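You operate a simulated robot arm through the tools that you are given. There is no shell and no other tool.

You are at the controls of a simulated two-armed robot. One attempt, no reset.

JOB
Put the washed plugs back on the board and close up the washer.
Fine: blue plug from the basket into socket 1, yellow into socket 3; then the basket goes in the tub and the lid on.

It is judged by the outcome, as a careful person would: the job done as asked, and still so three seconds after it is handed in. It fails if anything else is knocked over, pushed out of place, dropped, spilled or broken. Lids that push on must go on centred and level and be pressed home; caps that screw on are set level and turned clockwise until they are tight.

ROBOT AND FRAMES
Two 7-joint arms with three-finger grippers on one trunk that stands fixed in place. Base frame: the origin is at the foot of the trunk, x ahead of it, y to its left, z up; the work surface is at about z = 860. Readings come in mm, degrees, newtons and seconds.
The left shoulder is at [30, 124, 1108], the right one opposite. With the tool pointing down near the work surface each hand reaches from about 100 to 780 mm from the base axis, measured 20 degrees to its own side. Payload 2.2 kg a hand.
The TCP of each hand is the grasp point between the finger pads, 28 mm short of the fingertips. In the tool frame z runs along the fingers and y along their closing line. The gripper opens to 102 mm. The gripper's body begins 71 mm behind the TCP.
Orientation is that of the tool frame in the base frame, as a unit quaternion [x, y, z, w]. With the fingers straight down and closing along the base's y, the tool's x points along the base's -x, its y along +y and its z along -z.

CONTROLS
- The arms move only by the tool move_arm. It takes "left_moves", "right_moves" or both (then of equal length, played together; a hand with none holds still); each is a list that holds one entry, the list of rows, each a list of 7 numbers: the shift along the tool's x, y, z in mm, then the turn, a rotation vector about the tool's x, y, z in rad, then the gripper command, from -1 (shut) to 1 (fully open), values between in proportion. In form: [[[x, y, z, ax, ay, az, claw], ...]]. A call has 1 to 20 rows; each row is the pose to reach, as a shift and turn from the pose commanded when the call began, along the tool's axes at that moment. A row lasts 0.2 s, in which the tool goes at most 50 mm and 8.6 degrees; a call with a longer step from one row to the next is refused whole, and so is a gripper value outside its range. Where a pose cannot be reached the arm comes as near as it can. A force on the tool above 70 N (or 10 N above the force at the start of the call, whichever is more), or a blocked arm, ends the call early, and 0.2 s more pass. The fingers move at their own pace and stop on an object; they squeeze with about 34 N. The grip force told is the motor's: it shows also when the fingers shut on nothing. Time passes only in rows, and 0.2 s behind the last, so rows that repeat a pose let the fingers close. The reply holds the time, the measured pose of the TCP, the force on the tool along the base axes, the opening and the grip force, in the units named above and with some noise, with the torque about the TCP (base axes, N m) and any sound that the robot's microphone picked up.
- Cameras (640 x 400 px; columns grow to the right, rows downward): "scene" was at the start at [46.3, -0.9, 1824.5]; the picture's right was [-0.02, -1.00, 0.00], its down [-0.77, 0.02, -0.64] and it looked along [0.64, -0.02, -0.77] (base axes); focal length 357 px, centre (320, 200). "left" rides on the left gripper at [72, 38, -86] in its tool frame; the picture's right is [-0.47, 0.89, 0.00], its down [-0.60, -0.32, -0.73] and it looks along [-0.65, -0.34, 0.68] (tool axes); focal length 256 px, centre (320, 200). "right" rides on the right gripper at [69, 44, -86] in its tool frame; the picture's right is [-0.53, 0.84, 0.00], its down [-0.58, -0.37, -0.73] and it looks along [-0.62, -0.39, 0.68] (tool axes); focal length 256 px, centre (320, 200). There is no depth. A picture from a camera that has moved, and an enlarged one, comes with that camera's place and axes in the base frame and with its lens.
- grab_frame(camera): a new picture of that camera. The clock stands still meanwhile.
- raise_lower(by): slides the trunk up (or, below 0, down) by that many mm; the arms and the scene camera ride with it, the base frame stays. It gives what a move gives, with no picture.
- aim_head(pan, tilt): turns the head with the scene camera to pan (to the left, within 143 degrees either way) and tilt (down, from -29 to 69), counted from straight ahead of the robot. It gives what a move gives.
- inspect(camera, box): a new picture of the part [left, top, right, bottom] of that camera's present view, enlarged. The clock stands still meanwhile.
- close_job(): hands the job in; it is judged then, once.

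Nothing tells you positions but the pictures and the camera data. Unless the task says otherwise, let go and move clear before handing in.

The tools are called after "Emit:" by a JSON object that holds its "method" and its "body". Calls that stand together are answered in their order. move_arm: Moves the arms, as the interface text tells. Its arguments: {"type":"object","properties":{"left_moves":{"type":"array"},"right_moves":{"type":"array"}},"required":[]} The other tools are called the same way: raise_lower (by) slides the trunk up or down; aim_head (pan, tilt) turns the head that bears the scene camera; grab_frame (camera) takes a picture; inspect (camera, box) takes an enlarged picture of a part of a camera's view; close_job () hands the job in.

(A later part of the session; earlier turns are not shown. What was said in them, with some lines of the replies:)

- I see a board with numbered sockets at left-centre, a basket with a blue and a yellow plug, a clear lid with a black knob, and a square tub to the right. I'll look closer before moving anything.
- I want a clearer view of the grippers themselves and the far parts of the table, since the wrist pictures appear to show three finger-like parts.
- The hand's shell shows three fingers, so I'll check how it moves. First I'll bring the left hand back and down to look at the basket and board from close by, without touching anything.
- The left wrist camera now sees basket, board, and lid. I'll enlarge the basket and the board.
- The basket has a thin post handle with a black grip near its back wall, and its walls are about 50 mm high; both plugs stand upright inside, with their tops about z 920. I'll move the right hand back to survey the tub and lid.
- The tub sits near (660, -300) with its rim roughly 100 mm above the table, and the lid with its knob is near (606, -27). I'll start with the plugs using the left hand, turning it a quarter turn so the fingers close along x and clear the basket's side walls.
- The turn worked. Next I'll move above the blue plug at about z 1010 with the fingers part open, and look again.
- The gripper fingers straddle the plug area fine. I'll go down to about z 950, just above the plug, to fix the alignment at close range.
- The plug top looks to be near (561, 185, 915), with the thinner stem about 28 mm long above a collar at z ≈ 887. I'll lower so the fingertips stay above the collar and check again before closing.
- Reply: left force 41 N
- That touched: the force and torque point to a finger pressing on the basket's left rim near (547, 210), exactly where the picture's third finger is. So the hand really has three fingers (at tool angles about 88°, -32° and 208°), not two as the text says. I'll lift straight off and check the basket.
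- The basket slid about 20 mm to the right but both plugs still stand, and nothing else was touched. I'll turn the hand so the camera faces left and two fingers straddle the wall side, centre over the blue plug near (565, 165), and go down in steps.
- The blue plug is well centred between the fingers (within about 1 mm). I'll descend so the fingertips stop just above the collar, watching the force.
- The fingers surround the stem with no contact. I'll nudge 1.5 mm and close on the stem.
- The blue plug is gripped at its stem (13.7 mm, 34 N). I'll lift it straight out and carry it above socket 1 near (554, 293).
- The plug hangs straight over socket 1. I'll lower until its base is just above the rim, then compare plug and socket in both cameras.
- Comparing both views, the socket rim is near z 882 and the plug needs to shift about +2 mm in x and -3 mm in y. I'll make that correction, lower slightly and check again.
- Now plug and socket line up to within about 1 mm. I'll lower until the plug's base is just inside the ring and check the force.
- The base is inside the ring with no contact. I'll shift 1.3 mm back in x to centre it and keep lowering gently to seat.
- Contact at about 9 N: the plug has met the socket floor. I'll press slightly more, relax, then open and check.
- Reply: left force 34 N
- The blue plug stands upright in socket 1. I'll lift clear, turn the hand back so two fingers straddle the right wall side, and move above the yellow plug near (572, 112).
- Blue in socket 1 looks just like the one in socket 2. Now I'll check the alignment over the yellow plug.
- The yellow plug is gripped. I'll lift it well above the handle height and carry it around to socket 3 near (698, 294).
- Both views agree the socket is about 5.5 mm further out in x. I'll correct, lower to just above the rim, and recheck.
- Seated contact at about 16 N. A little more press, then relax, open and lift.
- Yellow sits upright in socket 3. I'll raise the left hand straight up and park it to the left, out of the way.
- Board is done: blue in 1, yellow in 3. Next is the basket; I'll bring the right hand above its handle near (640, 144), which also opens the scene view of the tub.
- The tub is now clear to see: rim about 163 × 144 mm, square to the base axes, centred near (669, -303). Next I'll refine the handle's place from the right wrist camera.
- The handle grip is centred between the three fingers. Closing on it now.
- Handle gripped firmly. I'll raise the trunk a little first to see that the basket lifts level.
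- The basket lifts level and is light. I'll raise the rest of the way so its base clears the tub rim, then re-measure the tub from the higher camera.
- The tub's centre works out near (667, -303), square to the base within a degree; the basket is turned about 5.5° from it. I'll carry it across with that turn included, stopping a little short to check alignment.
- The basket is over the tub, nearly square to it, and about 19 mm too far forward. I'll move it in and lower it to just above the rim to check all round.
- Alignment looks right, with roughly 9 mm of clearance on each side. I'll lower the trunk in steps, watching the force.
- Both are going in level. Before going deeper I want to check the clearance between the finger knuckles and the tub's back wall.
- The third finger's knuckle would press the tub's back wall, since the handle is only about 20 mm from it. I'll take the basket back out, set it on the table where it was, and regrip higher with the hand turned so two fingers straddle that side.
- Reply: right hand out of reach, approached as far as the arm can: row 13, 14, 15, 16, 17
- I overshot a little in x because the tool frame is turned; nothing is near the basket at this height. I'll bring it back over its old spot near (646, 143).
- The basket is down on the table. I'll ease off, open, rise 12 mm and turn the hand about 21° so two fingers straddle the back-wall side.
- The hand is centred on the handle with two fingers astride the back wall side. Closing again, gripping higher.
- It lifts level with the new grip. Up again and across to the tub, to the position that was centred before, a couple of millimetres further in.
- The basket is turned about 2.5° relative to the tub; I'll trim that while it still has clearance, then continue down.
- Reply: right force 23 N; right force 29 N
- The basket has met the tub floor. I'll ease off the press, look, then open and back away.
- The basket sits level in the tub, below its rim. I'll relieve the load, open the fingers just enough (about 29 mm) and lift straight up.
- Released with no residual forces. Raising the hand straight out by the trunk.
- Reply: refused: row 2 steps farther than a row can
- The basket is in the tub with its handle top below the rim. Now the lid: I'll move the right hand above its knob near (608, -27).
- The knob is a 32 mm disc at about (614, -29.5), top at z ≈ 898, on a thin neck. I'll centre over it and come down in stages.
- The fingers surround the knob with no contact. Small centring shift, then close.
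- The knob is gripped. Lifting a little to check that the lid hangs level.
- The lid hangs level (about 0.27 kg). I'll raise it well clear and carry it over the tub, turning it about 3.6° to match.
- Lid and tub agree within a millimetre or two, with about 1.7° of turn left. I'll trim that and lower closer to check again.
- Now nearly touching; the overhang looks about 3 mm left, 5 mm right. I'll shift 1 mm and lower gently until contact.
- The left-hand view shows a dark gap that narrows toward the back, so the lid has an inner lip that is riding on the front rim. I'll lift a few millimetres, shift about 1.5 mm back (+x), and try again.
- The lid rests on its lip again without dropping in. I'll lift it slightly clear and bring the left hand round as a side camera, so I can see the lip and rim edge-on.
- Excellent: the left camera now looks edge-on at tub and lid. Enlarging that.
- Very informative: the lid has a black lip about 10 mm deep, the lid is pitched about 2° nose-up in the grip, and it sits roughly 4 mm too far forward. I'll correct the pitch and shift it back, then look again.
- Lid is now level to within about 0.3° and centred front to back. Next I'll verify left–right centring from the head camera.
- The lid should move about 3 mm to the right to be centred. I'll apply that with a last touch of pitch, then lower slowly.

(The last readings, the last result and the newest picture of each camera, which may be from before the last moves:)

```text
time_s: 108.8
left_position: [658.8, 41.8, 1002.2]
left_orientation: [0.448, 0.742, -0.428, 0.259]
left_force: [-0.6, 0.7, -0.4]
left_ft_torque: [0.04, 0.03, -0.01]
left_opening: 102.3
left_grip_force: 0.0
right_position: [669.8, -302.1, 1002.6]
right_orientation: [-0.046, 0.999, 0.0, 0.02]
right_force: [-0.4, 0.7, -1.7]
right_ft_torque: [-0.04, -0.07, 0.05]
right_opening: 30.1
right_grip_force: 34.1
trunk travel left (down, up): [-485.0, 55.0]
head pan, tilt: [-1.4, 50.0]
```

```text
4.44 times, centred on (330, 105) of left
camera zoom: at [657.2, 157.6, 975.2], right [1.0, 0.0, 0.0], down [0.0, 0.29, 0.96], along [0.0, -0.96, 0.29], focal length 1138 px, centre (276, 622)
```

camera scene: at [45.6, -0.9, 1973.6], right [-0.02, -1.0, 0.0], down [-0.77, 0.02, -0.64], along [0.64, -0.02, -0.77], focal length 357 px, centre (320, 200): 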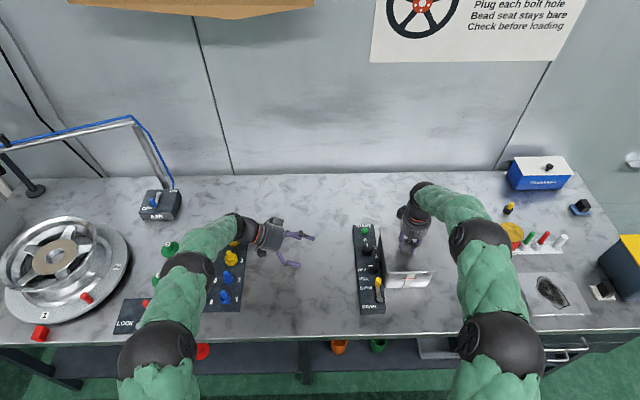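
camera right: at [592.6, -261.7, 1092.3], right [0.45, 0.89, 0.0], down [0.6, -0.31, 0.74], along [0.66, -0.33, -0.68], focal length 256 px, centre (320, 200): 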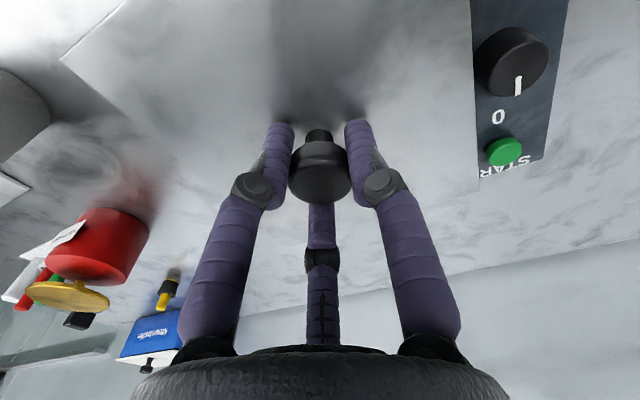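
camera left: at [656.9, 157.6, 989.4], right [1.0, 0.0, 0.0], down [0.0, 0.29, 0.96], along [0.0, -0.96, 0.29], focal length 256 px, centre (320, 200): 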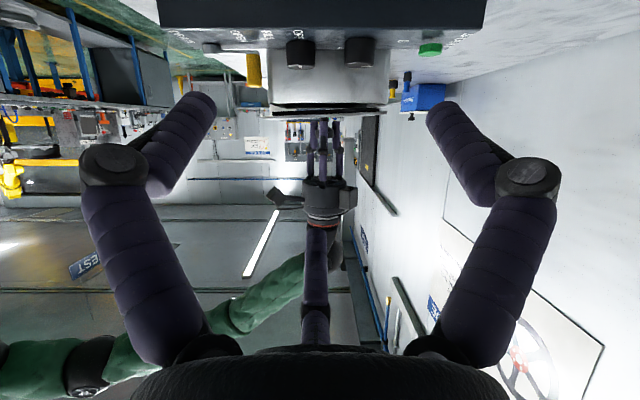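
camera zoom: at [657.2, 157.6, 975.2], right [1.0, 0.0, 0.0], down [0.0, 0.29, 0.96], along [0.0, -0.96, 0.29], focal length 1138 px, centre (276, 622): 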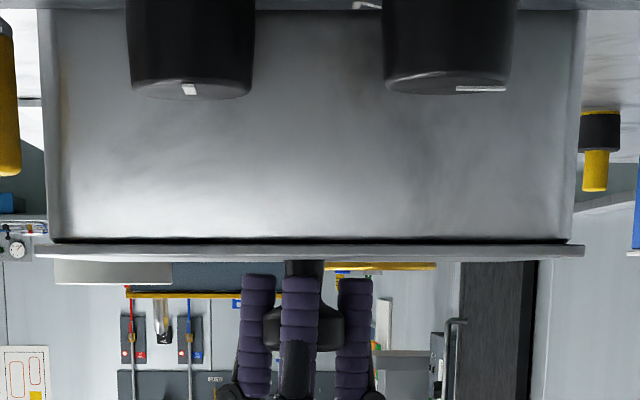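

The lip has entered the tub and only a thin even gap remains. Lowering the last couple of millimetres.

Emit:
{"method": "raise_lower", "body": {"by": -3}}

Emit:
{"method": "inspect", "body": {"camera": "left", "box": [260, 80, 330, 130]}}

Emit:
{"method": "inspect", "body": {"camera": "left", "box": [330, 80, 400, 130]}}

```text
time_s: 109.3
left_position: [656.9, 42.5, 999.5]
left_orientation: [0.448, 0.741, -0.429, 0.259]
left_force: [-0.1, 0.0, 1.0]
left_ft_torque: [0.03, 0.0, -0.01]
left_opening: 102.2
left_grip_force: 0.1
right_position: [669.3, -300.9, 1003.5]
right_orientation: [-0.047, 0.999, -0.002, 0.022]
right_force: [-3.3, 1.0, 12.9]
right_ft_torque: [-0.06, 0.21, -0.04]
right_opening: 30.2
right_grip_force: 33.8
trunk travel left (down, up): [-482.0, 58.0]
head pan, tilt: [-1.4, 50.0]
```

```text
8.00 times, centred on (295, 105) of left
camera zoom: at [656.1, 158.1, 973.1], right [1.0, 0.0, 0.0], down [0.0, 0.29, 0.96], along [0.0, -0.96, 0.29], focal length 2048 px, centre (520, 960)
```

zoom: 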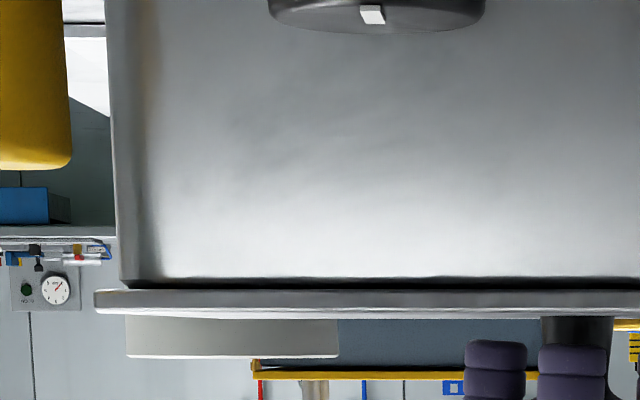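

```text
8.00 times, centred on (365, 105) of left
camera zoom: at [656.1, 158.1, 973.1], right [1.0, 0.0, 0.0], down [0.0, 0.29, 0.96], along [0.0, -0.96, 0.29], focal length 2048 px, centre (-40, 960)
```

zoom: 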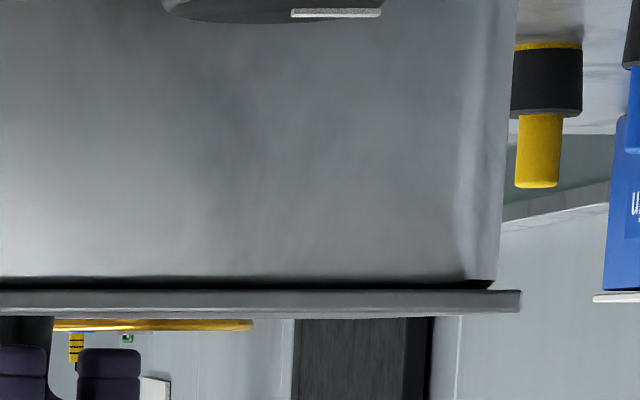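

Emit:
{"method": "raise_lower", "body": {"by": -3}}

Emit:
{"method": "inspect", "body": {"camera": "left", "box": [260, 80, 330, 130]}}

Emit:
{"method": "inspect", "body": {"camera": "left", "box": [330, 80, 400, 130]}}

```text
time_s: 109.8
left_position: [655.4, 44.1, 998.2]
left_orientation: [0.448, 0.741, -0.428, 0.258]
left_force: [-0.2, -0.4, -0.3]
left_ft_torque: [0.0, 0.03, -0.02]
left_opening: 102.0
left_grip_force: 0.0
right_position: [670.0, -301.6, 1000.7]
right_orientation: [-0.046, 0.999, -0.002, 0.024]
right_force: [-4.1, 1.2, 30.3]
right_ft_torque: [0.03, -0.02, -0.03]
right_opening: 30.4
right_grip_force: 34.5
trunk travel left (down, up): [-479.0, 61.0]
head pan, tilt: [-1.4, 50.0]
```

```text
8.00 times, centred on (295, 105) of left
camera zoom: at [655.0, 158.5, 970.9], right [1.0, 0.0, 0.0], down [0.0, 0.29, 0.96], along [0.0, -0.96, 0.29], focal length 2048 px, centre (520, 960)
```

zoom: 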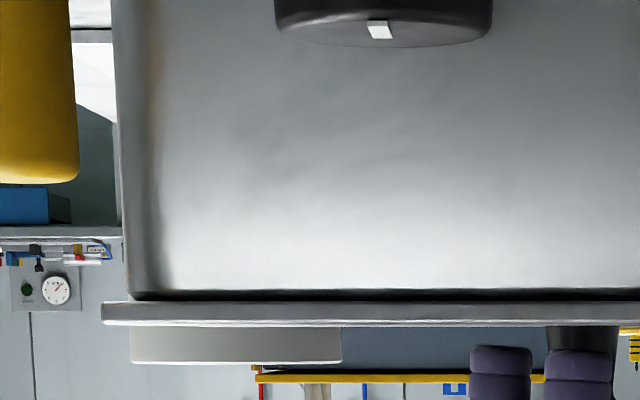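

```text
8.00 times, centred on (365, 105) of left
camera zoom: at [655.0, 158.5, 970.9], right [1.0, 0.0, 0.0], down [0.0, 0.29, 0.96], along [0.0, -0.96, 0.29], focal length 2048 px, centre (-40, 960)
```

zoom: 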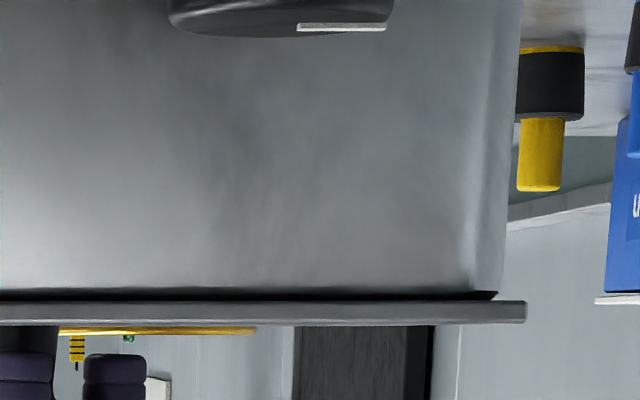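

Emit:
{"method": "raise_lower", "body": {"by": -3}}

Emit:
{"method": "inspect", "body": {"camera": "left", "box": [260, 80, 330, 130]}}

Emit:
{"method": "inspect", "body": {"camera": "left", "box": [330, 80, 400, 130]}}

```text
time_s: 110.4
left_position: [657.5, 43.5, 994.0]
left_orientation: [0.447, 0.741, -0.428, 0.259]
left_force: [-0.6, 0.0, 0.6]
left_ft_torque: [0.01, -0.01, -0.02]
left_opening: 102.1
left_grip_force: 0.0
right_position: [669.4, -301.3, 998.3]
right_orientation: [-0.046, 0.999, -0.002, 0.023]
right_force: [1.3, 1.1, 33.3]
right_ft_torque: [-0.3, 0.09, 0.02]
right_opening: 30.0
right_grip_force: 34.0
trunk travel left (down, up): [-476.0, 64.0]
head pan, tilt: [-1.4, 50.0]
```

```text
8.00 times, centred on (295, 105) of left
camera zoom: at [655.3, 158.6, 967.6], right [1.0, 0.0, 0.0], down [0.0, 0.29, 0.96], along [0.0, -0.96, 0.29], focal length 2048 px, centre (520, 960)
```

zoom: 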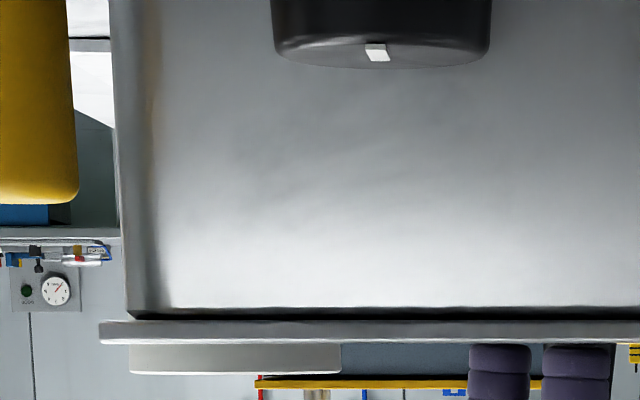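

```text
8.00 times, centred on (365, 105) of left
camera zoom: at [655.3, 158.6, 967.6], right [1.0, 0.0, 0.0], down [0.0, 0.29, 0.96], along [0.0, -0.96, 0.29], focal length 2048 px, centre (-40, 960)
```

zoom: 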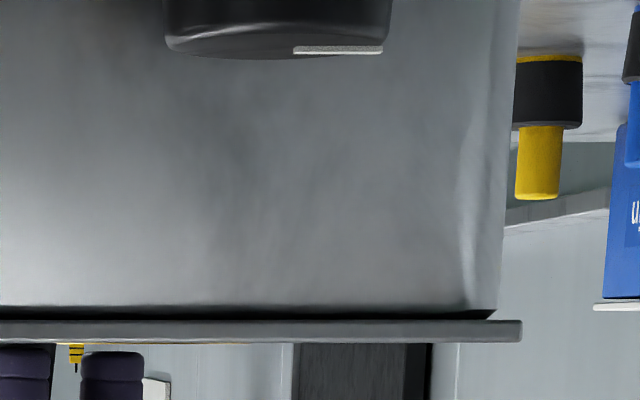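

The fingers slip on the knob at about 35 N. I'll let go, rise, close the fingers and press straight down on the knob top instead.

Emit:
{"method": "raise_lower", "body": {"by": 4}}

Emit:
{"method": "move_arm", "body": {"right_moves": [[[0, 0, 0, 0, 0, 0, -0.3], [0, 0, 0, 0, 0, 0, 0], [0, 0, 0, 0, 0, 0, 0.15], [0, 0, 0, 0, 0, 0, 0.15]]]}}

Emit:
{"method": "inspect", "body": {"camera": "right", "box": [200, 60, 440, 260]}}

Emit:
{"method": "inspect", "body": {"camera": "left", "box": [260, 60, 400, 150]}}

```text
time_s: 110.9
left_position: [658.2, 43.2, 997.6]
left_orientation: [0.447, 0.742, -0.428, 0.259]
left_force: [-0.2, -0.5, 0.2]
left_ft_torque: [0.0, 0.03, 0.03]
left_opening: 102.1
left_grip_force: 0.1
right_position: [668.3, -300.8, 998.1]
right_orientation: [-0.046, 0.999, -0.001, 0.019]
right_force: [5.1, -2.9, 16.0]
right_ft_torque: [0.19, -0.41, -0.03]
right_opening: 30.2
right_grip_force: 33.8
trunk travel left (down, up): [-480.0, 60.0]
head pan, tilt: [-1.4, 50.0]
```

```text
time_s: 111.9
left_position: [657.8, 42.1, 997.9]
left_orientation: [0.447, 0.742, -0.428, 0.257]
left_force: [-0.2, 0.4, -0.6]
left_ft_torque: [-0.03, -0.03, 0.04]
left_opening: 102.1
left_grip_force: 0.1
right_position: [668.1, -300.5, 995.8]
right_orientation: [-0.045, 0.999, 0.0, 0.018]
right_force: [0.4, -0.1, 0.0]
right_ft_torque: [0.01, 0.01, 0.01]
right_opening: 59.2
right_grip_force: 0.1
trunk travel left (down, up): [-480.0, 60.0]
head pan, tilt: [-1.4, 50.0]
```

```text
2.00 times, centred on (320, 160) of right
camera zoom: at [591.9, -262.6, 1080.7], right [0.45, 0.89, 0.02], down [0.58, -0.31, 0.75], along [0.68, -0.33, -0.66], focal length 512 px, centre (320, 280)
```

zoom: 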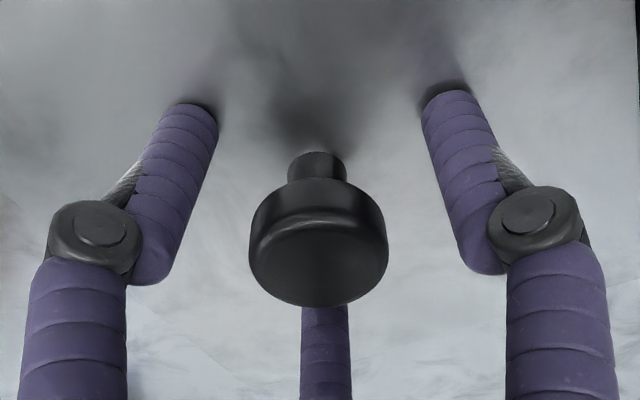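

```text
4.44 times, centred on (330, 105) of left
camera zoom: at [657.1, 157.9, 970.1], right [1.0, 0.0, 0.0], down [0.0, 0.29, 0.96], along [0.0, -0.96, 0.29], focal length 1138 px, centre (276, 622)
```

zoom: 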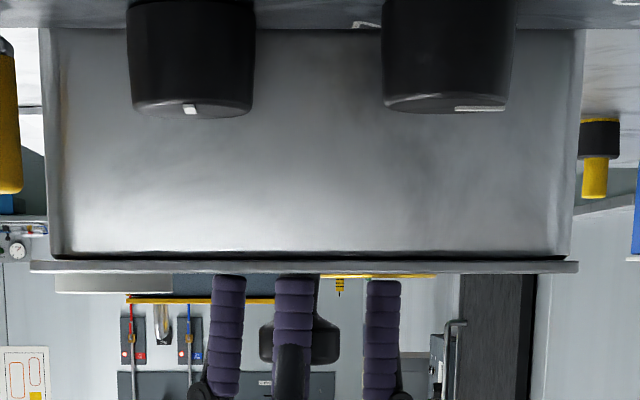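

Emit:
{"method": "raise_lower", "body": {"by": 48}}

Emit:
{"method": "move_arm", "body": {"right_moves": [[[-1, -0.5, 0, -0.0018, 0.019, 0, 0], [-2, -1, 0, -0.0036, 0.0385, 0, -0.5], [-2, -1, 0, -0.0036, 0.0385, 0, -1], [-2, -1, 0, -0.0036, 0.0385, 0, -1], [-2, -1, 0, -0.0036, 0.0385, 0, -1]]]}}

Emit:
{"method": "inspect", "body": {"camera": "right", "box": [200, 40, 440, 240]}}

Emit:
{"method": "inspect", "body": {"camera": "left", "box": [260, 40, 400, 150]}}

Emit:
{"method": "inspect", "body": {"camera": "scene", "box": [365, 190, 455, 300]}}

```text
time_s: 112.8
left_position: [658.4, 41.6, 1044.5]
left_orientation: [0.448, 0.74, -0.429, 0.258]
left_force: [0.1, 0.1, -0.6]
left_ft_torque: [0.02, 0.05, 0.0]
left_opening: 102.1
left_grip_force: 0.2
right_position: [668.1, -299.6, 1045.6]
right_orientation: [-0.047, 0.999, 0.0, 0.019]
right_force: [0.2, -0.2, 0.3]
right_ft_torque: [-0.01, 0.0, -0.02]
right_opening: 58.8
right_grip_force: 0.0
trunk travel left (down, up): [-528.0, 12.0]
head pan, tilt: [-1.4, 50.0]
```

```text
time_s: 114.0
left_position: [657.9, 42.6, 1046.0]
left_orientation: [0.447, 0.742, -0.428, 0.259]
left_force: [-1.1, -0.2, -0.3]
left_ft_torque: [-0.03, 0.01, -0.02]
left_opening: 102.0
left_grip_force: 0.0
right_position: [670.3, -301.4, 1046.3]
right_orientation: [-0.046, 0.999, 0.001, 0.0]
right_force: [-0.4, 0.1, 0.5]
right_ft_torque: [-0.04, 0.05, -0.02]
right_opening: 2.1
right_grip_force: 31.4
trunk travel left (down, up): [-528.0, 12.0]
head pan, tilt: [-1.4, 50.0]
```

```text
2.00 times, centred on (320, 140) of right
camera zoom: at [598.1, -263.9, 1132.4], right [0.45, 0.89, 0.0], down [0.61, -0.31, 0.73], along [0.65, -0.33, -0.68], focal length 512 px, centre (320, 320)
```

zoom: 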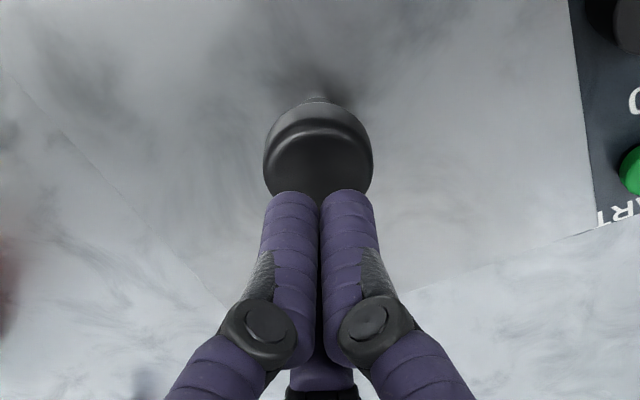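

```text
3.64 times, centred on (330, 95) of left
camera zoom: at [657.1, 157.7, 1018.3], right [1.0, 0.0, 0.0], down [0.0, 0.29, 0.96], along [0.0, -0.96, 0.29], focal length 931 px, centre (284, 582)
```

zoom: 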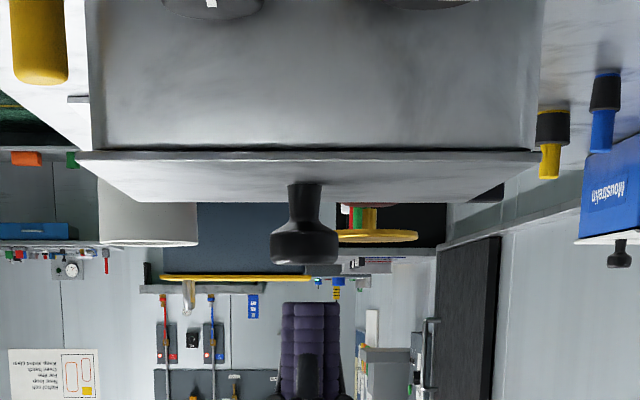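

```text
3.64 times, centred on (410, 245) of scene
camera zoom: at [46.4, -1.0, 2002.5], right [-0.02, -1.0, 0.0], down [-0.77, 0.02, -0.64], along [0.64, -0.02, -0.77], focal length 1298 px, centre (-7, 36)
```

zoom: 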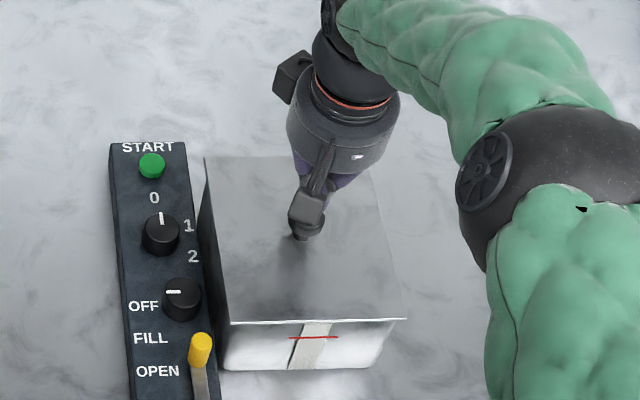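

Emit:
{"method": "move_arm", "body": {"right_moves": [[[1.5, 0.6, 0, 0, 0, 0, -1], [2.9, 1.3, 0, 0, 0, 0, -1], [2.9, 1.3, 0, 0, 0, 0, -1]]]}}

Emit:
{"method": "raise_lower", "body": {"by": -17}}

Emit:
{"method": "inspect", "body": {"camera": "left", "box": [260, 60, 400, 170]}}

Emit:
{"method": "inspect", "body": {"camera": "right", "box": [200, 40, 440, 240]}}

```text
time_s: 114.8
left_position: [658.4, 42.3, 1044.9]
left_orientation: [0.448, 0.741, -0.428, 0.258]
left_force: [0.7, 0.7, 0.1]
left_ft_torque: [0.01, -0.05, 0.03]
left_opening: 101.9
left_grip_force: 0.0
right_position: [668.6, -301.1, 1046.4]
right_orientation: [-0.047, 0.999, 0.001, 0.0]
right_force: [-0.3, -0.5, -0.2]
right_ft_torque: [0.01, 0.01, -0.01]
right_opening: 2.0
right_grip_force: 30.8
trunk travel left (down, up): [-528.0, 12.0]
head pan, tilt: [-1.4, 50.0]
```

```text
time_s: 115.4
left_position: [658.4, 42.3, 1029.1]
left_orientation: [0.447, 0.742, -0.428, 0.257]
left_force: [0.1, 0.2, -1.1]
left_ft_torque: [-0.02, -0.02, -0.01]
left_opening: 102.2
left_grip_force: 0.0
right_position: [669.7, -301.0, 1028.1]
right_orientation: [-0.046, 0.999, 0.0, 0.001]
right_force: [-0.4, 2.2, 4.9]
right_ft_torque: [-0.02, 0.0, -0.05]
right_opening: 2.0
right_grip_force: 31.3
trunk travel left (down, up): [-511.0, 29.0]
head pan, tilt: [-1.4, 50.0]
```

```text
3.64 times, centred on (330, 115) of left
camera zoom: at [657.0, 157.8, 1001.5], right [1.0, 0.0, 0.0], down [0.0, 0.29, 0.96], along [0.0, -0.96, 0.29], focal length 931 px, centre (284, 509)
```

zoom: 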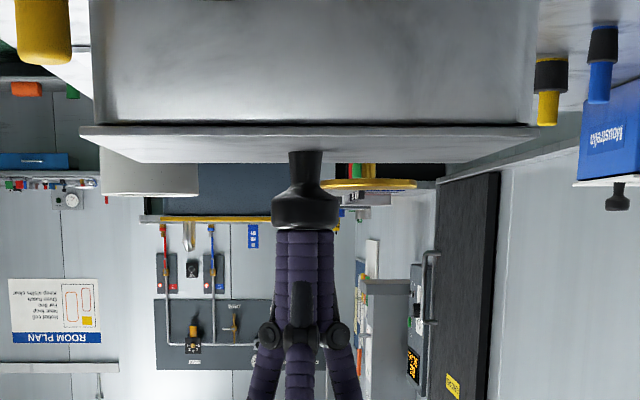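

```text
2.00 times, centred on (320, 140) of right
camera zoom: at [595.1, -262.9, 1115.7], right [0.45, 0.89, 0.0], down [0.61, -0.31, 0.73], along [0.65, -0.33, -0.68], focal length 512 px, centre (320, 320)
```

zoom: 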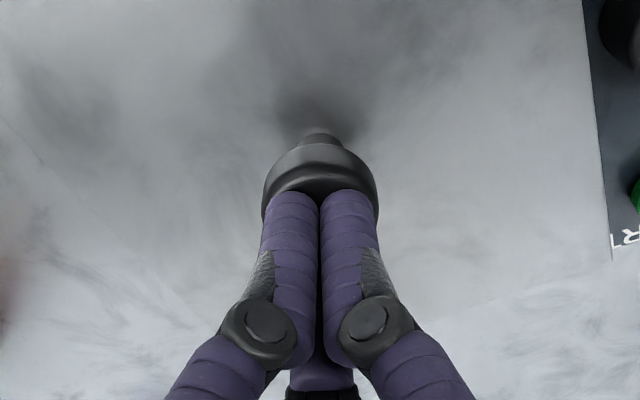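

The closed fingers rest centred on the knob. Pressing down in steps now.

Emit:
{"method": "raise_lower", "body": {"by": -4}}

Emit:
{"method": "raise_lower", "body": {"by": -3}}

Emit:
{"method": "inspect", "body": {"camera": "left", "box": [260, 70, 400, 150]}}

```text
time_s: 116.0
left_position: [658.0, 43.8, 1025.6]
left_orientation: [0.448, 0.741, -0.428, 0.259]
left_force: [-0.4, 0.6, -0.4]
left_ft_torque: [0.02, 0.01, 0.01]
left_opening: 102.1
left_grip_force: 0.0
right_position: [668.1, -300.7, 1028.5]
right_orientation: [-0.046, 0.999, 0.0, 0.003]
right_force: [-4.8, 2.5, 23.9]
right_ft_torque: [0.14, 0.32, 0.21]
right_opening: 6.0
right_grip_force: 31.4
trunk travel left (down, up): [-507.0, 33.0]
head pan, tilt: [-1.4, 50.0]
```

```text
time_s: 116.5
left_position: [655.7, 44.3, 1023.5]
left_orientation: [0.448, 0.741, -0.428, 0.26]
left_force: [-0.6, 0.8, -0.6]
left_ft_torque: [0.02, 0.04, -0.02]
left_opening: 102.0
left_grip_force: 0.1
right_position: [668.9, -300.8, 1028.5]
right_orientation: [-0.046, 0.999, -0.001, 0.006]
right_force: [-5.5, 2.5, 45.7]
right_ft_torque: [0.16, 0.41, 0.39]
right_opening: 6.0
right_grip_force: 31.5
trunk travel left (down, up): [-504.0, 36.0]
head pan, tilt: [-1.4, 50.0]
```

```text
4.57 times, centred on (330, 110) of left
camera zoom: at [653.9, 159.1, 996.7], right [1.0, 0.0, 0.0], down [0.0, 0.29, 0.96], along [0.0, -0.96, 0.29], focal length 1170 px, centre (274, 611)
```

zoom: 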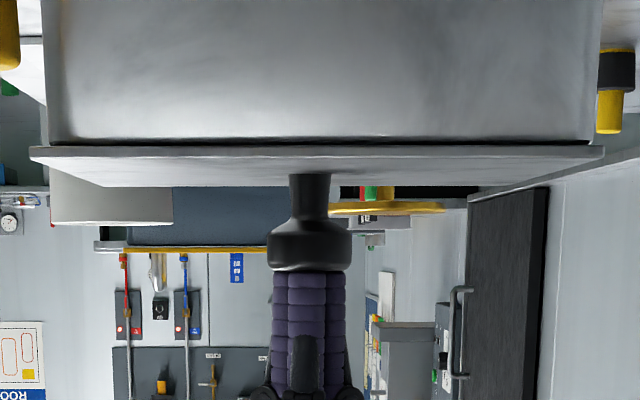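

Emit:
{"method": "raise_lower", "body": {"by": -2}}

Emit:
{"method": "inspect", "body": {"camera": "left", "box": [260, 85, 330, 115]}}

Emit:
{"method": "inspect", "body": {"camera": "left", "box": [335, 85, 405, 115]}}

```text
time_s: 117.0
left_position: [654.0, 45.0, 1022.5]
left_orientation: [0.448, 0.74, -0.428, 0.26]
left_force: [-0.3, 0.5, -0.6]
left_ft_torque: [-0.03, 0.02, -0.01]
left_opening: 102.2
left_grip_force: 0.1
right_position: [667.1, -301.4, 1029.2]
right_orientation: [-0.045, 0.999, -0.002, 0.007]
right_force: [-6.7, 6.4, 55.3]
right_ft_torque: [0.17, 0.47, 0.52]
right_opening: 5.7
right_grip_force: 31.0
trunk travel left (down, up): [-502.0, 38.0]
head pan, tilt: [-1.4, 50.0]
```

```text
9.14 times, centred on (295, 100) of left
camera zoom: at [653.2, 159.8, 995.0], right [1.0, 0.0, 0.0], down [0.0, 0.29, 0.96], along [0.0, -0.96, 0.29], focal length 2340 px, centre (549, 1114)
```

zoom: 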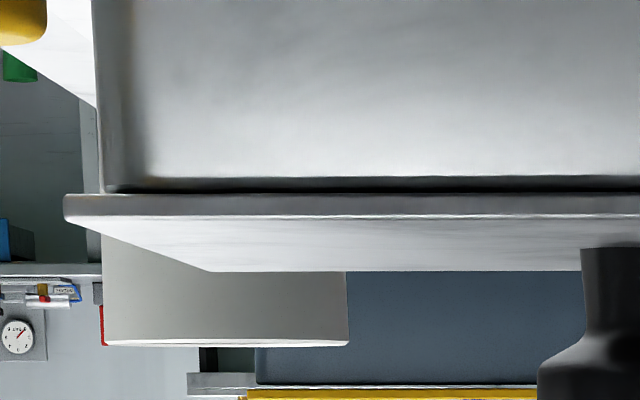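

```text
9.14 times, centred on (370, 100) of left
camera zoom: at [653.2, 159.8, 995.0], right [1.0, 0.0, 0.0], down [0.0, 0.29, 0.96], along [0.0, -0.96, 0.29], focal length 2340 px, centre (-137, 1114)
```

zoom: 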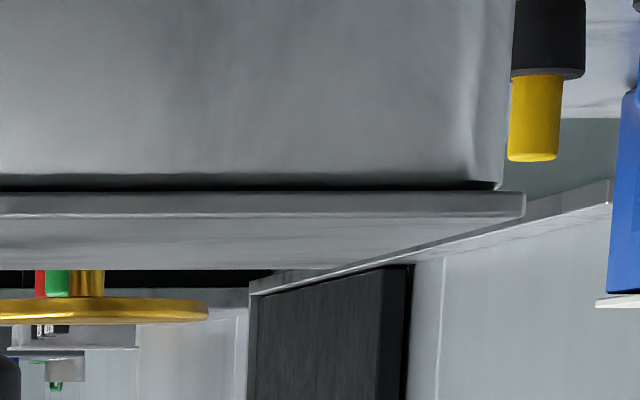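

At 55 N the lid no longer moves and sits level, with only a hairline at the rim. I'll release the press, lift away, and check from the other cameras.

Emit:
{"method": "raise_lower", "body": {"by": 12}}

Emit:
{"method": "raise_lower", "body": {"by": 38}}

Emit:
{"method": "inspect", "body": {"camera": "left", "box": [255, 50, 415, 150]}}

Emit:
{"method": "inspect", "body": {"camera": "scene", "box": [365, 190, 455, 300]}}

Emit:
{"method": "inspect", "body": {"camera": "scene", "box": [380, 255, 440, 295]}}

```text
time_s: 117.6
left_position: [658.0, 43.4, 1032.8]
left_orientation: [0.448, 0.74, -0.428, 0.259]
left_force: [0.7, 0.3, 0.0]
left_ft_torque: [-0.01, -0.03, 0.03]
left_opening: 102.0
left_grip_force: 0.0
right_position: [664.6, -300.1, 1027.8]
right_orientation: [-0.046, 0.999, 0.001, -0.002]
right_force: [3.4, -0.6, 8.2]
right_ft_torque: [-0.08, -0.16, -0.04]
right_opening: 2.1
right_grip_force: 31.3
trunk travel left (down, up): [-514.0, 26.0]
head pan, tilt: [-1.4, 50.0]
```

```text
time_s: 118.3
left_position: [658.1, 41.7, 1056.7]
left_orientation: [0.448, 0.741, -0.429, 0.257]
left_force: [0.5, -0.4, 0.9]
left_ft_torque: [-0.02, -0.01, -0.03]
left_opening: 102.0
left_grip_force: 0.0
right_position: [667.1, -300.8, 1057.6]
right_orientation: [-0.046, 0.999, 0.001, -0.001]
right_force: [0.8, 1.0, 0.1]
right_ft_torque: [-0.02, 0.0, 0.02]
right_opening: 2.0
right_grip_force: 31.7
right hand out of reach, approached as far as the arm can: row 1
trunk travel left (down, up): [-540.0, 0.0]
head pan, tilt: [-1.4, 50.0]
```

```text
4.00 times, centred on (335, 100) of left
camera zoom: at [657.4, 157.5, 1029.7], right [1.0, 0.0, 0.0], down [0.0, 0.29, 0.96], along [0.0, -0.96, 0.29], focal length 1024 px, centre (260, 600)
```

zoom: 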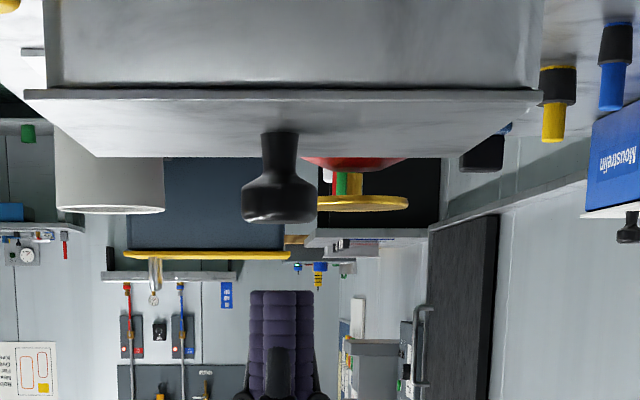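

```text
3.64 times, centred on (410, 245) of scene
camera zoom: at [47.3, -1.2, 2014.4], right [-0.02, -1.0, 0.0], down [-0.77, 0.02, -0.64], along [0.64, -0.02, -0.77], focal length 1298 px, centre (-7, 36)
```

zoom: 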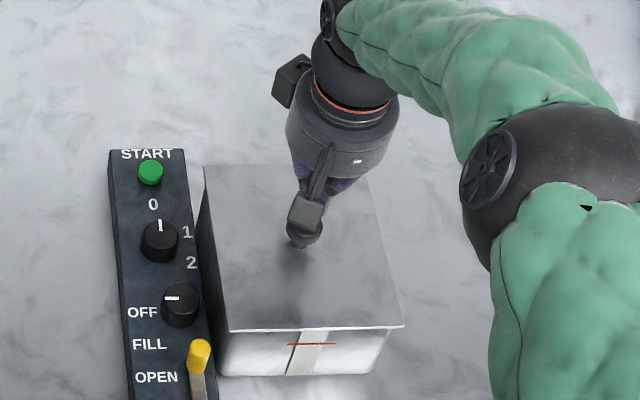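

```text
10.00 times, centred on (410, 275) of scene
camera zoom: at [47.3, -1.2, 2014.4], right [-0.02, -1.0, 0.0], down [-0.77, 0.02, -0.64], along [0.64, -0.02, -0.77], focal length 3570 px, centre (-580, -550)
```

zoom: 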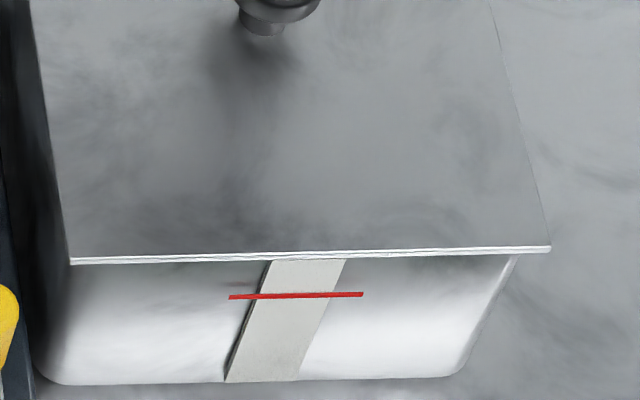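

Emit:
{"method": "inspect", "body": {"camera": "left", "box": [255, 60, 335, 90]}}

Emit:
{"method": "inspect", "body": {"camera": "left", "box": [325, 60, 405, 90]}}

Emit:
{"method": "grab_frame", "body": {"camera": "scene"}}

```text
8.00 times, centred on (295, 75) of left
camera zoom: at [657.4, 157.5, 1029.7], right [1.0, 0.0, 0.0], down [0.0, 0.29, 0.96], along [0.0, -0.96, 0.29], focal length 2048 px, centre (520, 1200)
```

zoom: 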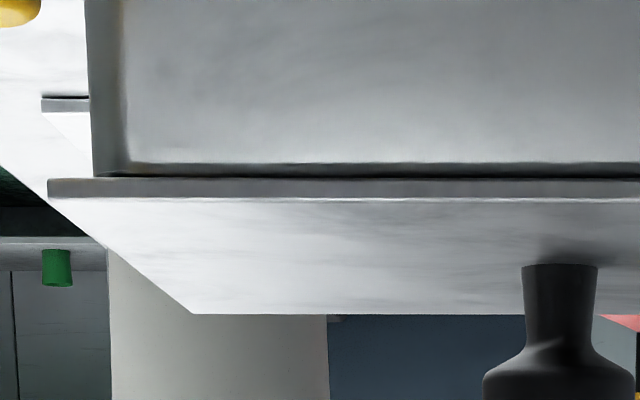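

```text
8.00 times, centred on (365, 75) of left
camera zoom: at [657.4, 157.5, 1029.7], right [1.0, 0.0, 0.0], down [0.0, 0.29, 0.96], along [0.0, -0.96, 0.29], focal length 2048 px, centre (-40, 1200)
```

zoom: 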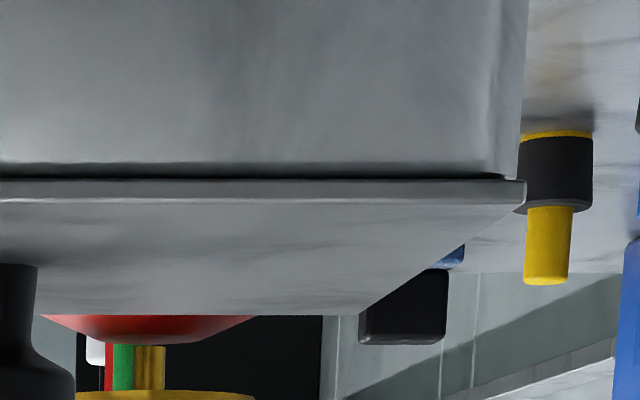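

```text
taken
camera scene: at [47.3, -1.2, 2014.4], right [-0.02, -1.0, 0.0], down [-0.77, 0.02, -0.64], along [0.64, -0.02, -0.77], focal length 357 px, centre (320, 200)
```

scene: 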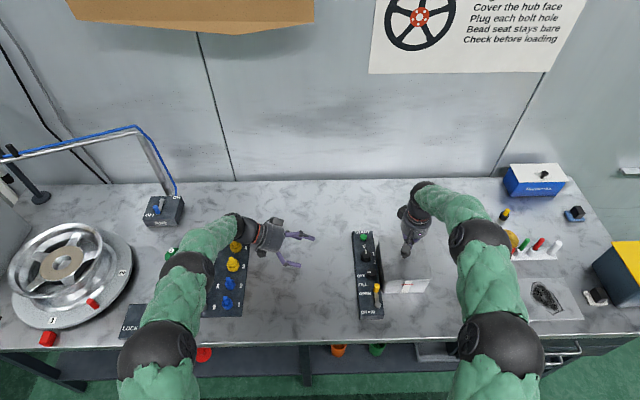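

The lid is level, within about a millimetre of centre, and firmly down. Now I'll withdraw both hands clear of everything.

Emit:
{"method": "move_arm", "body": {"left_moves": [[[-1.7, -12.5, -24.8, -0.061, 0.1158, 0, 1], [-3.5, -25, -49.5, -0.1221, 0.2316, 0, 1], [-5.2, -37.5, -74.3, -0.1832, 0.3474, 0, 1], [-7, -50, -99, -0.2442, 0.4632, 0, 1], [-8.7, -62.5, -123.8, -0.3053, 0.579, 0, 0.6], [-10.4, -75, -148.5, -0.3663, 0.6948, 0, 0.3], [-12.2, -87.5, -173.3, -0.4274, 0.8106, 0, 0], [-13.9, -100, -198, -0.4884, 0.9264, 0, 0], [-13.9, -100, -198, -0.4884, 0.9264, 0, 0]]], "right_moves": [[[0, 0, -15, 0, 0, 0, -1], [0, 0, -30, 0, 0, 0, -1], [30, 0, -40, 0, 0, 0, -1], [70, 0, -50, 0, 0, 0, -1], [110, 0, -60, 0, 0, 0, -1], [150, 0, -70, 0, 0, 0, -0.5], [190, 0, -80, 0, 0, 0, 0], [220, 20, -80, 0, 0, 0, 0], [220, 20, -80, 0, 0, 0, 0]]]}}

Emit:
{"method": "grab_frame", "body": {"camera": "scene"}}

```text
time_s: 120.3
left_position: [577.2, 182.8, 1206.5]
left_orientation: [0.517, 0.856, 0.001, -0.001]
left_force: [-0.2, -0.2, -0.5]
left_ft_torque: [-0.06, 0.01, 0.01]
left_opening: 50.9
left_grip_force: 0.3
right_position: [447.8, -301.8, 1136.8]
right_orientation: [-0.046, 0.999, 0.0, 0.0]
right_force: [0.0, -0.3, -0.8]
right_ft_torque: [-0.02, 0.04, 0.0]
right_opening: 51.0
right_grip_force: 0.1
trunk travel left (down, up): [-540.0, 0.0]
head pan, tilt: [-1.4, 50.0]
```

```text
taken
camera scene: at [47.8, -1.3, 2014.4], right [-0.02, -1.0, 0.0], down [-0.77, 0.02, -0.64], along [0.64, -0.02, -0.77], focal length 357 px, centre (320, 200)
```

scene: 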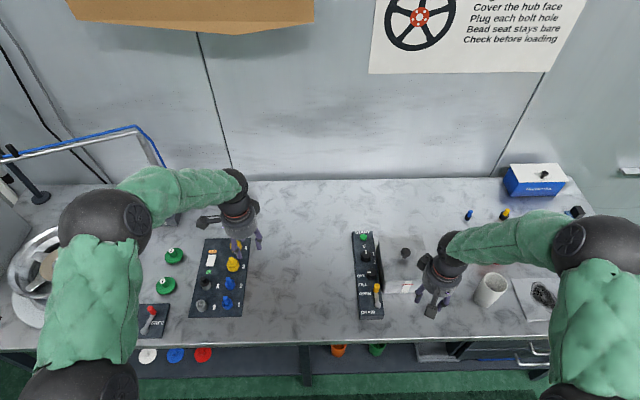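

Emit:
{"method": "move_arm", "body": {"left_moves": [[[27.5, 7.4, -15, 0, 0, -0.1357, 0], [54.9, 14.8, -30, 0, 0, -0.2714, 0], [82.4, 22.2, -45, 0, 0, -0.4071, 0], [109.9, 29.6, -60, 0, 0, -0.5428, 0], [137.3, 37, -75, 0, 0, -0.6785, 0], [164.8, 44.5, -90, 0, 0, -0.8142, 0], [192.2, 51.9, -105, 0, 0, -0.9499, 0], [219.7, 59.3, -120, 0, 0, -1.0856, 0], [219.7, 59.3, -120, 0, 0, -1.0856, 0]]]}}

Emit:
{"method": "grab_frame", "body": {"camera": "right"}}

Emit:
{"method": "grab_frame", "body": {"camera": "scene"}}

Emit:
{"method": "inspect", "body": {"camera": "scene", "box": [150, 220, 290, 330]}}

Emit:
{"method": "inspect", "body": {"camera": "scene", "box": [340, 210, 450, 320]}}

```text
time_s: 122.3
left_position: [525.4, 407.6, 1327.9]
left_orientation: [-0.001, 1.0, 0.0, 0.0]
left_force: [0.3, -0.4, 0.6]
left_ft_torque: [-0.01, -0.04, -0.02]
left_opening: 50.9
left_grip_force: 0.0
right_position: [446.8, -302.6, 1137.5]
right_orientation: [-0.047, 0.999, 0.001, 0.0]
right_force: [-0.2, 1.0, 0.2]
right_ft_torque: [-0.02, -0.02, 0.02]
right_opening: 51.2
right_grip_force: 0.2
trunk travel left (down, up): [-540.0, 0.0]
head pan, tilt: [-1.4, 50.0]
```

```text
taken
camera right: at [375.5, -264.4, 1224.5], right [0.45, 0.89, 0.0], down [0.61, -0.31, 0.73], along [0.65, -0.33, -0.68], focal length 256 px, centre (320, 200)
```

right: 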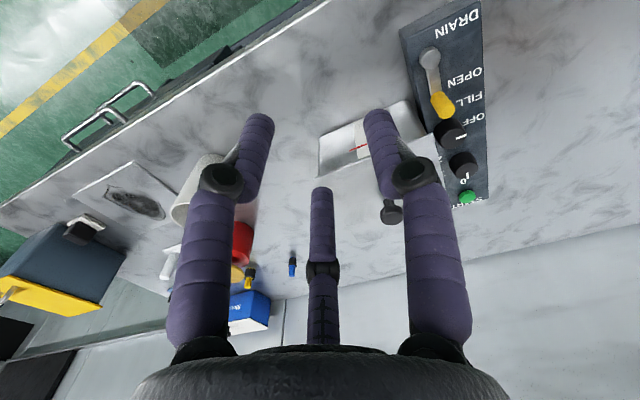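

```text
taken
camera scene: at [46.7, -1.6, 2014.5], right [-0.02, -1.0, 0.0], down [-0.77, 0.02, -0.64], along [0.64, -0.02, -0.77], focal length 357 px, centre (320, 200)
```

scene: 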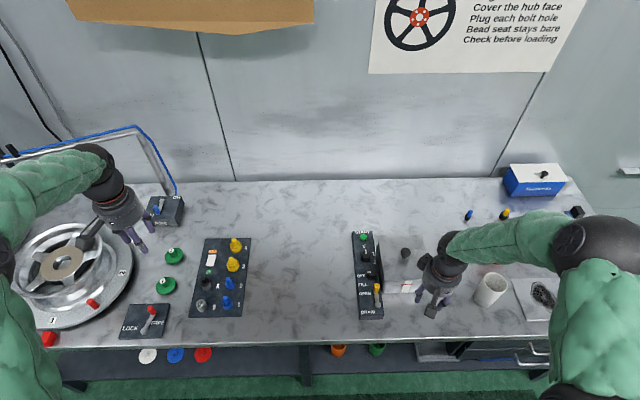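

```text
3.64 times, centred on (220, 275) of scene
camera zoom: at [46.7, -1.6, 2014.5], right [-0.02, -1.0, 0.0], down [-0.77, 0.02, -0.64], along [0.64, -0.02, -0.77], focal length 1298 px, centre (684, -73)
```

zoom: 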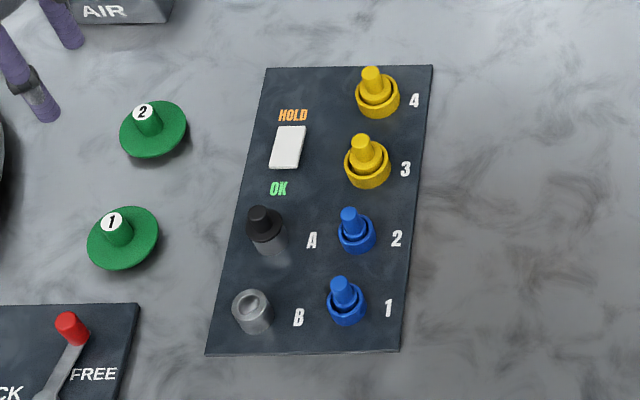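

```text
3.64 times, centred on (395, 265) of scene
camera zoom: at [46.7, -1.6, 2014.5], right [-0.02, -1.0, 0.0], down [-0.77, 0.02, -0.64], along [0.64, -0.02, -0.77], focal length 1298 px, centre (47, -36)
```

zoom: 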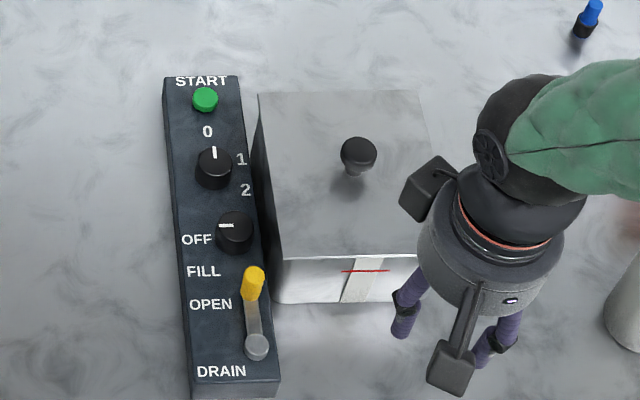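

Plugs, board switch and panel look untouched and right. I'll move the right hand aside for a last full look at the lid.

Emit:
{"method": "move_arm", "body": {"right_moves": [[[20, -35, -10, 0, 0, 0, 0], [40, -70, -20, 0, 0, 0, 0], [60, -105, -30, 0, 0, 0, 0], [75, -140, -40, 0, 0, 0, 0], [75, -140, -40, 0, 0, 0, 0]]]}}

Emit:
{"method": "inspect", "body": {"camera": "scene", "box": [345, 215, 445, 315]}}

Emit:
{"method": "inspect", "body": {"camera": "scene", "box": [375, 260, 435, 305]}}

Emit:
{"method": "grab_frame", "body": {"camera": "scene"}}

```text
time_s: 123.5
left_position: [525.7, 407.0, 1326.3]
left_orientation: [0.0, 1.0, 0.0, 0.001]
left_force: [0.2, 0.3, 0.6]
left_ft_torque: [0.0, 0.0, -0.02]
left_opening: 51.1
left_grip_force: 0.0
right_position: [388.0, -444.7, 1177.6]
right_orientation: [-0.046, 0.999, 0.0, 0.001]
right_force: [-0.2, 0.2, 1.4]
right_ft_torque: [-0.01, -0.02, 0.03]
right_opening: 51.0
right_grip_force: 0.0
trunk travel left (down, up): [-540.0, 0.0]
head pan, tilt: [-1.4, 50.0]
```

```text
4.00 times, centred on (395, 265) of scene
camera zoom: at [47.0, 0.0, 2014.5], right [-0.02, -1.0, 0.0], down [-0.77, 0.02, -0.64], along [0.64, -0.02, -0.77], focal length 1428 px, centre (20, -60)
```

zoom: 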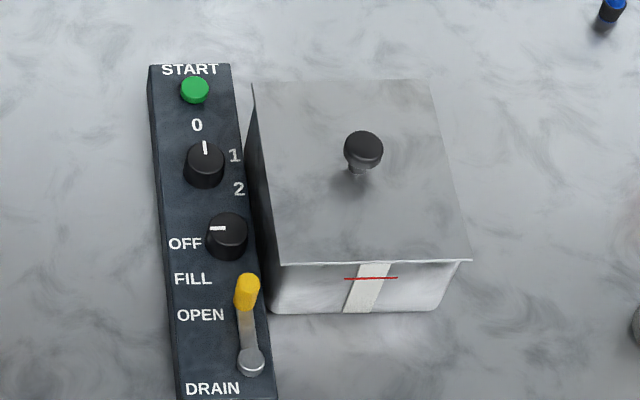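

```text
8.89 times, centred on (405, 282) of scene
camera zoom: at [47.0, 0.0, 2014.5], right [-0.02, -1.0, 0.0], down [-0.77, 0.02, -0.64], along [0.64, -0.02, -0.77], focal length 3173 px, centre (-436, -533)
```

zoom: 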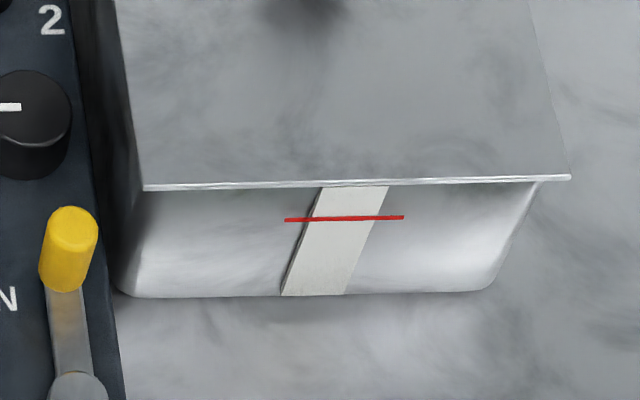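

```text
taken
camera scene: at [47.0, 0.0, 2014.5], right [-0.02, -1.0, 0.0], down [-0.77, 0.02, -0.64], along [0.64, -0.02, -0.77], focal length 357 px, centre (320, 200)
```

scene: 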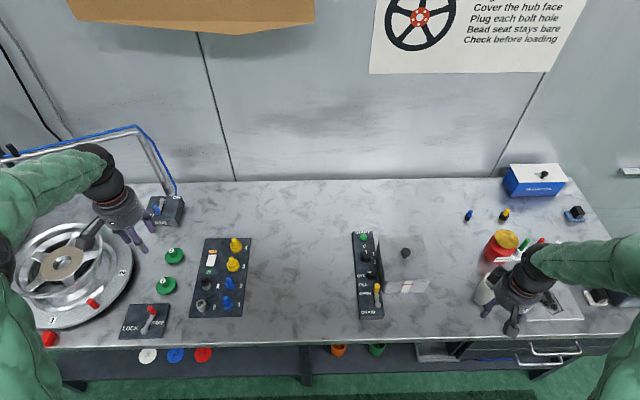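

Blue sits in socket 1, yellow in socket 3, the basket is in the tub and the lid is level and pressed down. Both hands are clear and nothing else has moved, so I'm handing the job in.

Emit:
{"method": "close_job", "body": {}}

```text
The job is handed in.
```

The job is done and handed in. The blue plug is in socket 1, the yellow plug is in socket 3, the basket is in the tub, and the lid is on. I haven't seen how it was judged.

- **Basket nudge:** while I was reaching for the blue plug, a finger touched the basket rim and slid the basket about 20 mm to the right. Both plugs stayed upright, and I picked them up from there.
- **Basket in the tub:** the first grip would have pressed a finger against the tub's back wall. I set the basket back on the table, took the handle higher up, and lowered it in.
- **Lid:** it caught on the front rim at first because it was tilted about 2° and a few millimetres too far forward. I corrected both, and it went in level and within about 1.5 mm of centre. I pressed it down with about 55 N, and it did not move between 24 N and 55 N. A dark line of about 1 mm still shows at the rim; I take it to be the rounded rim edge rather than a gap.
- **Gripper description:** each hand has three fingers, not two as the briefing says, so I planned the later grips around three.

In the last pictures both hands were clear, and the panel, switches and other items looked as they did at the start.
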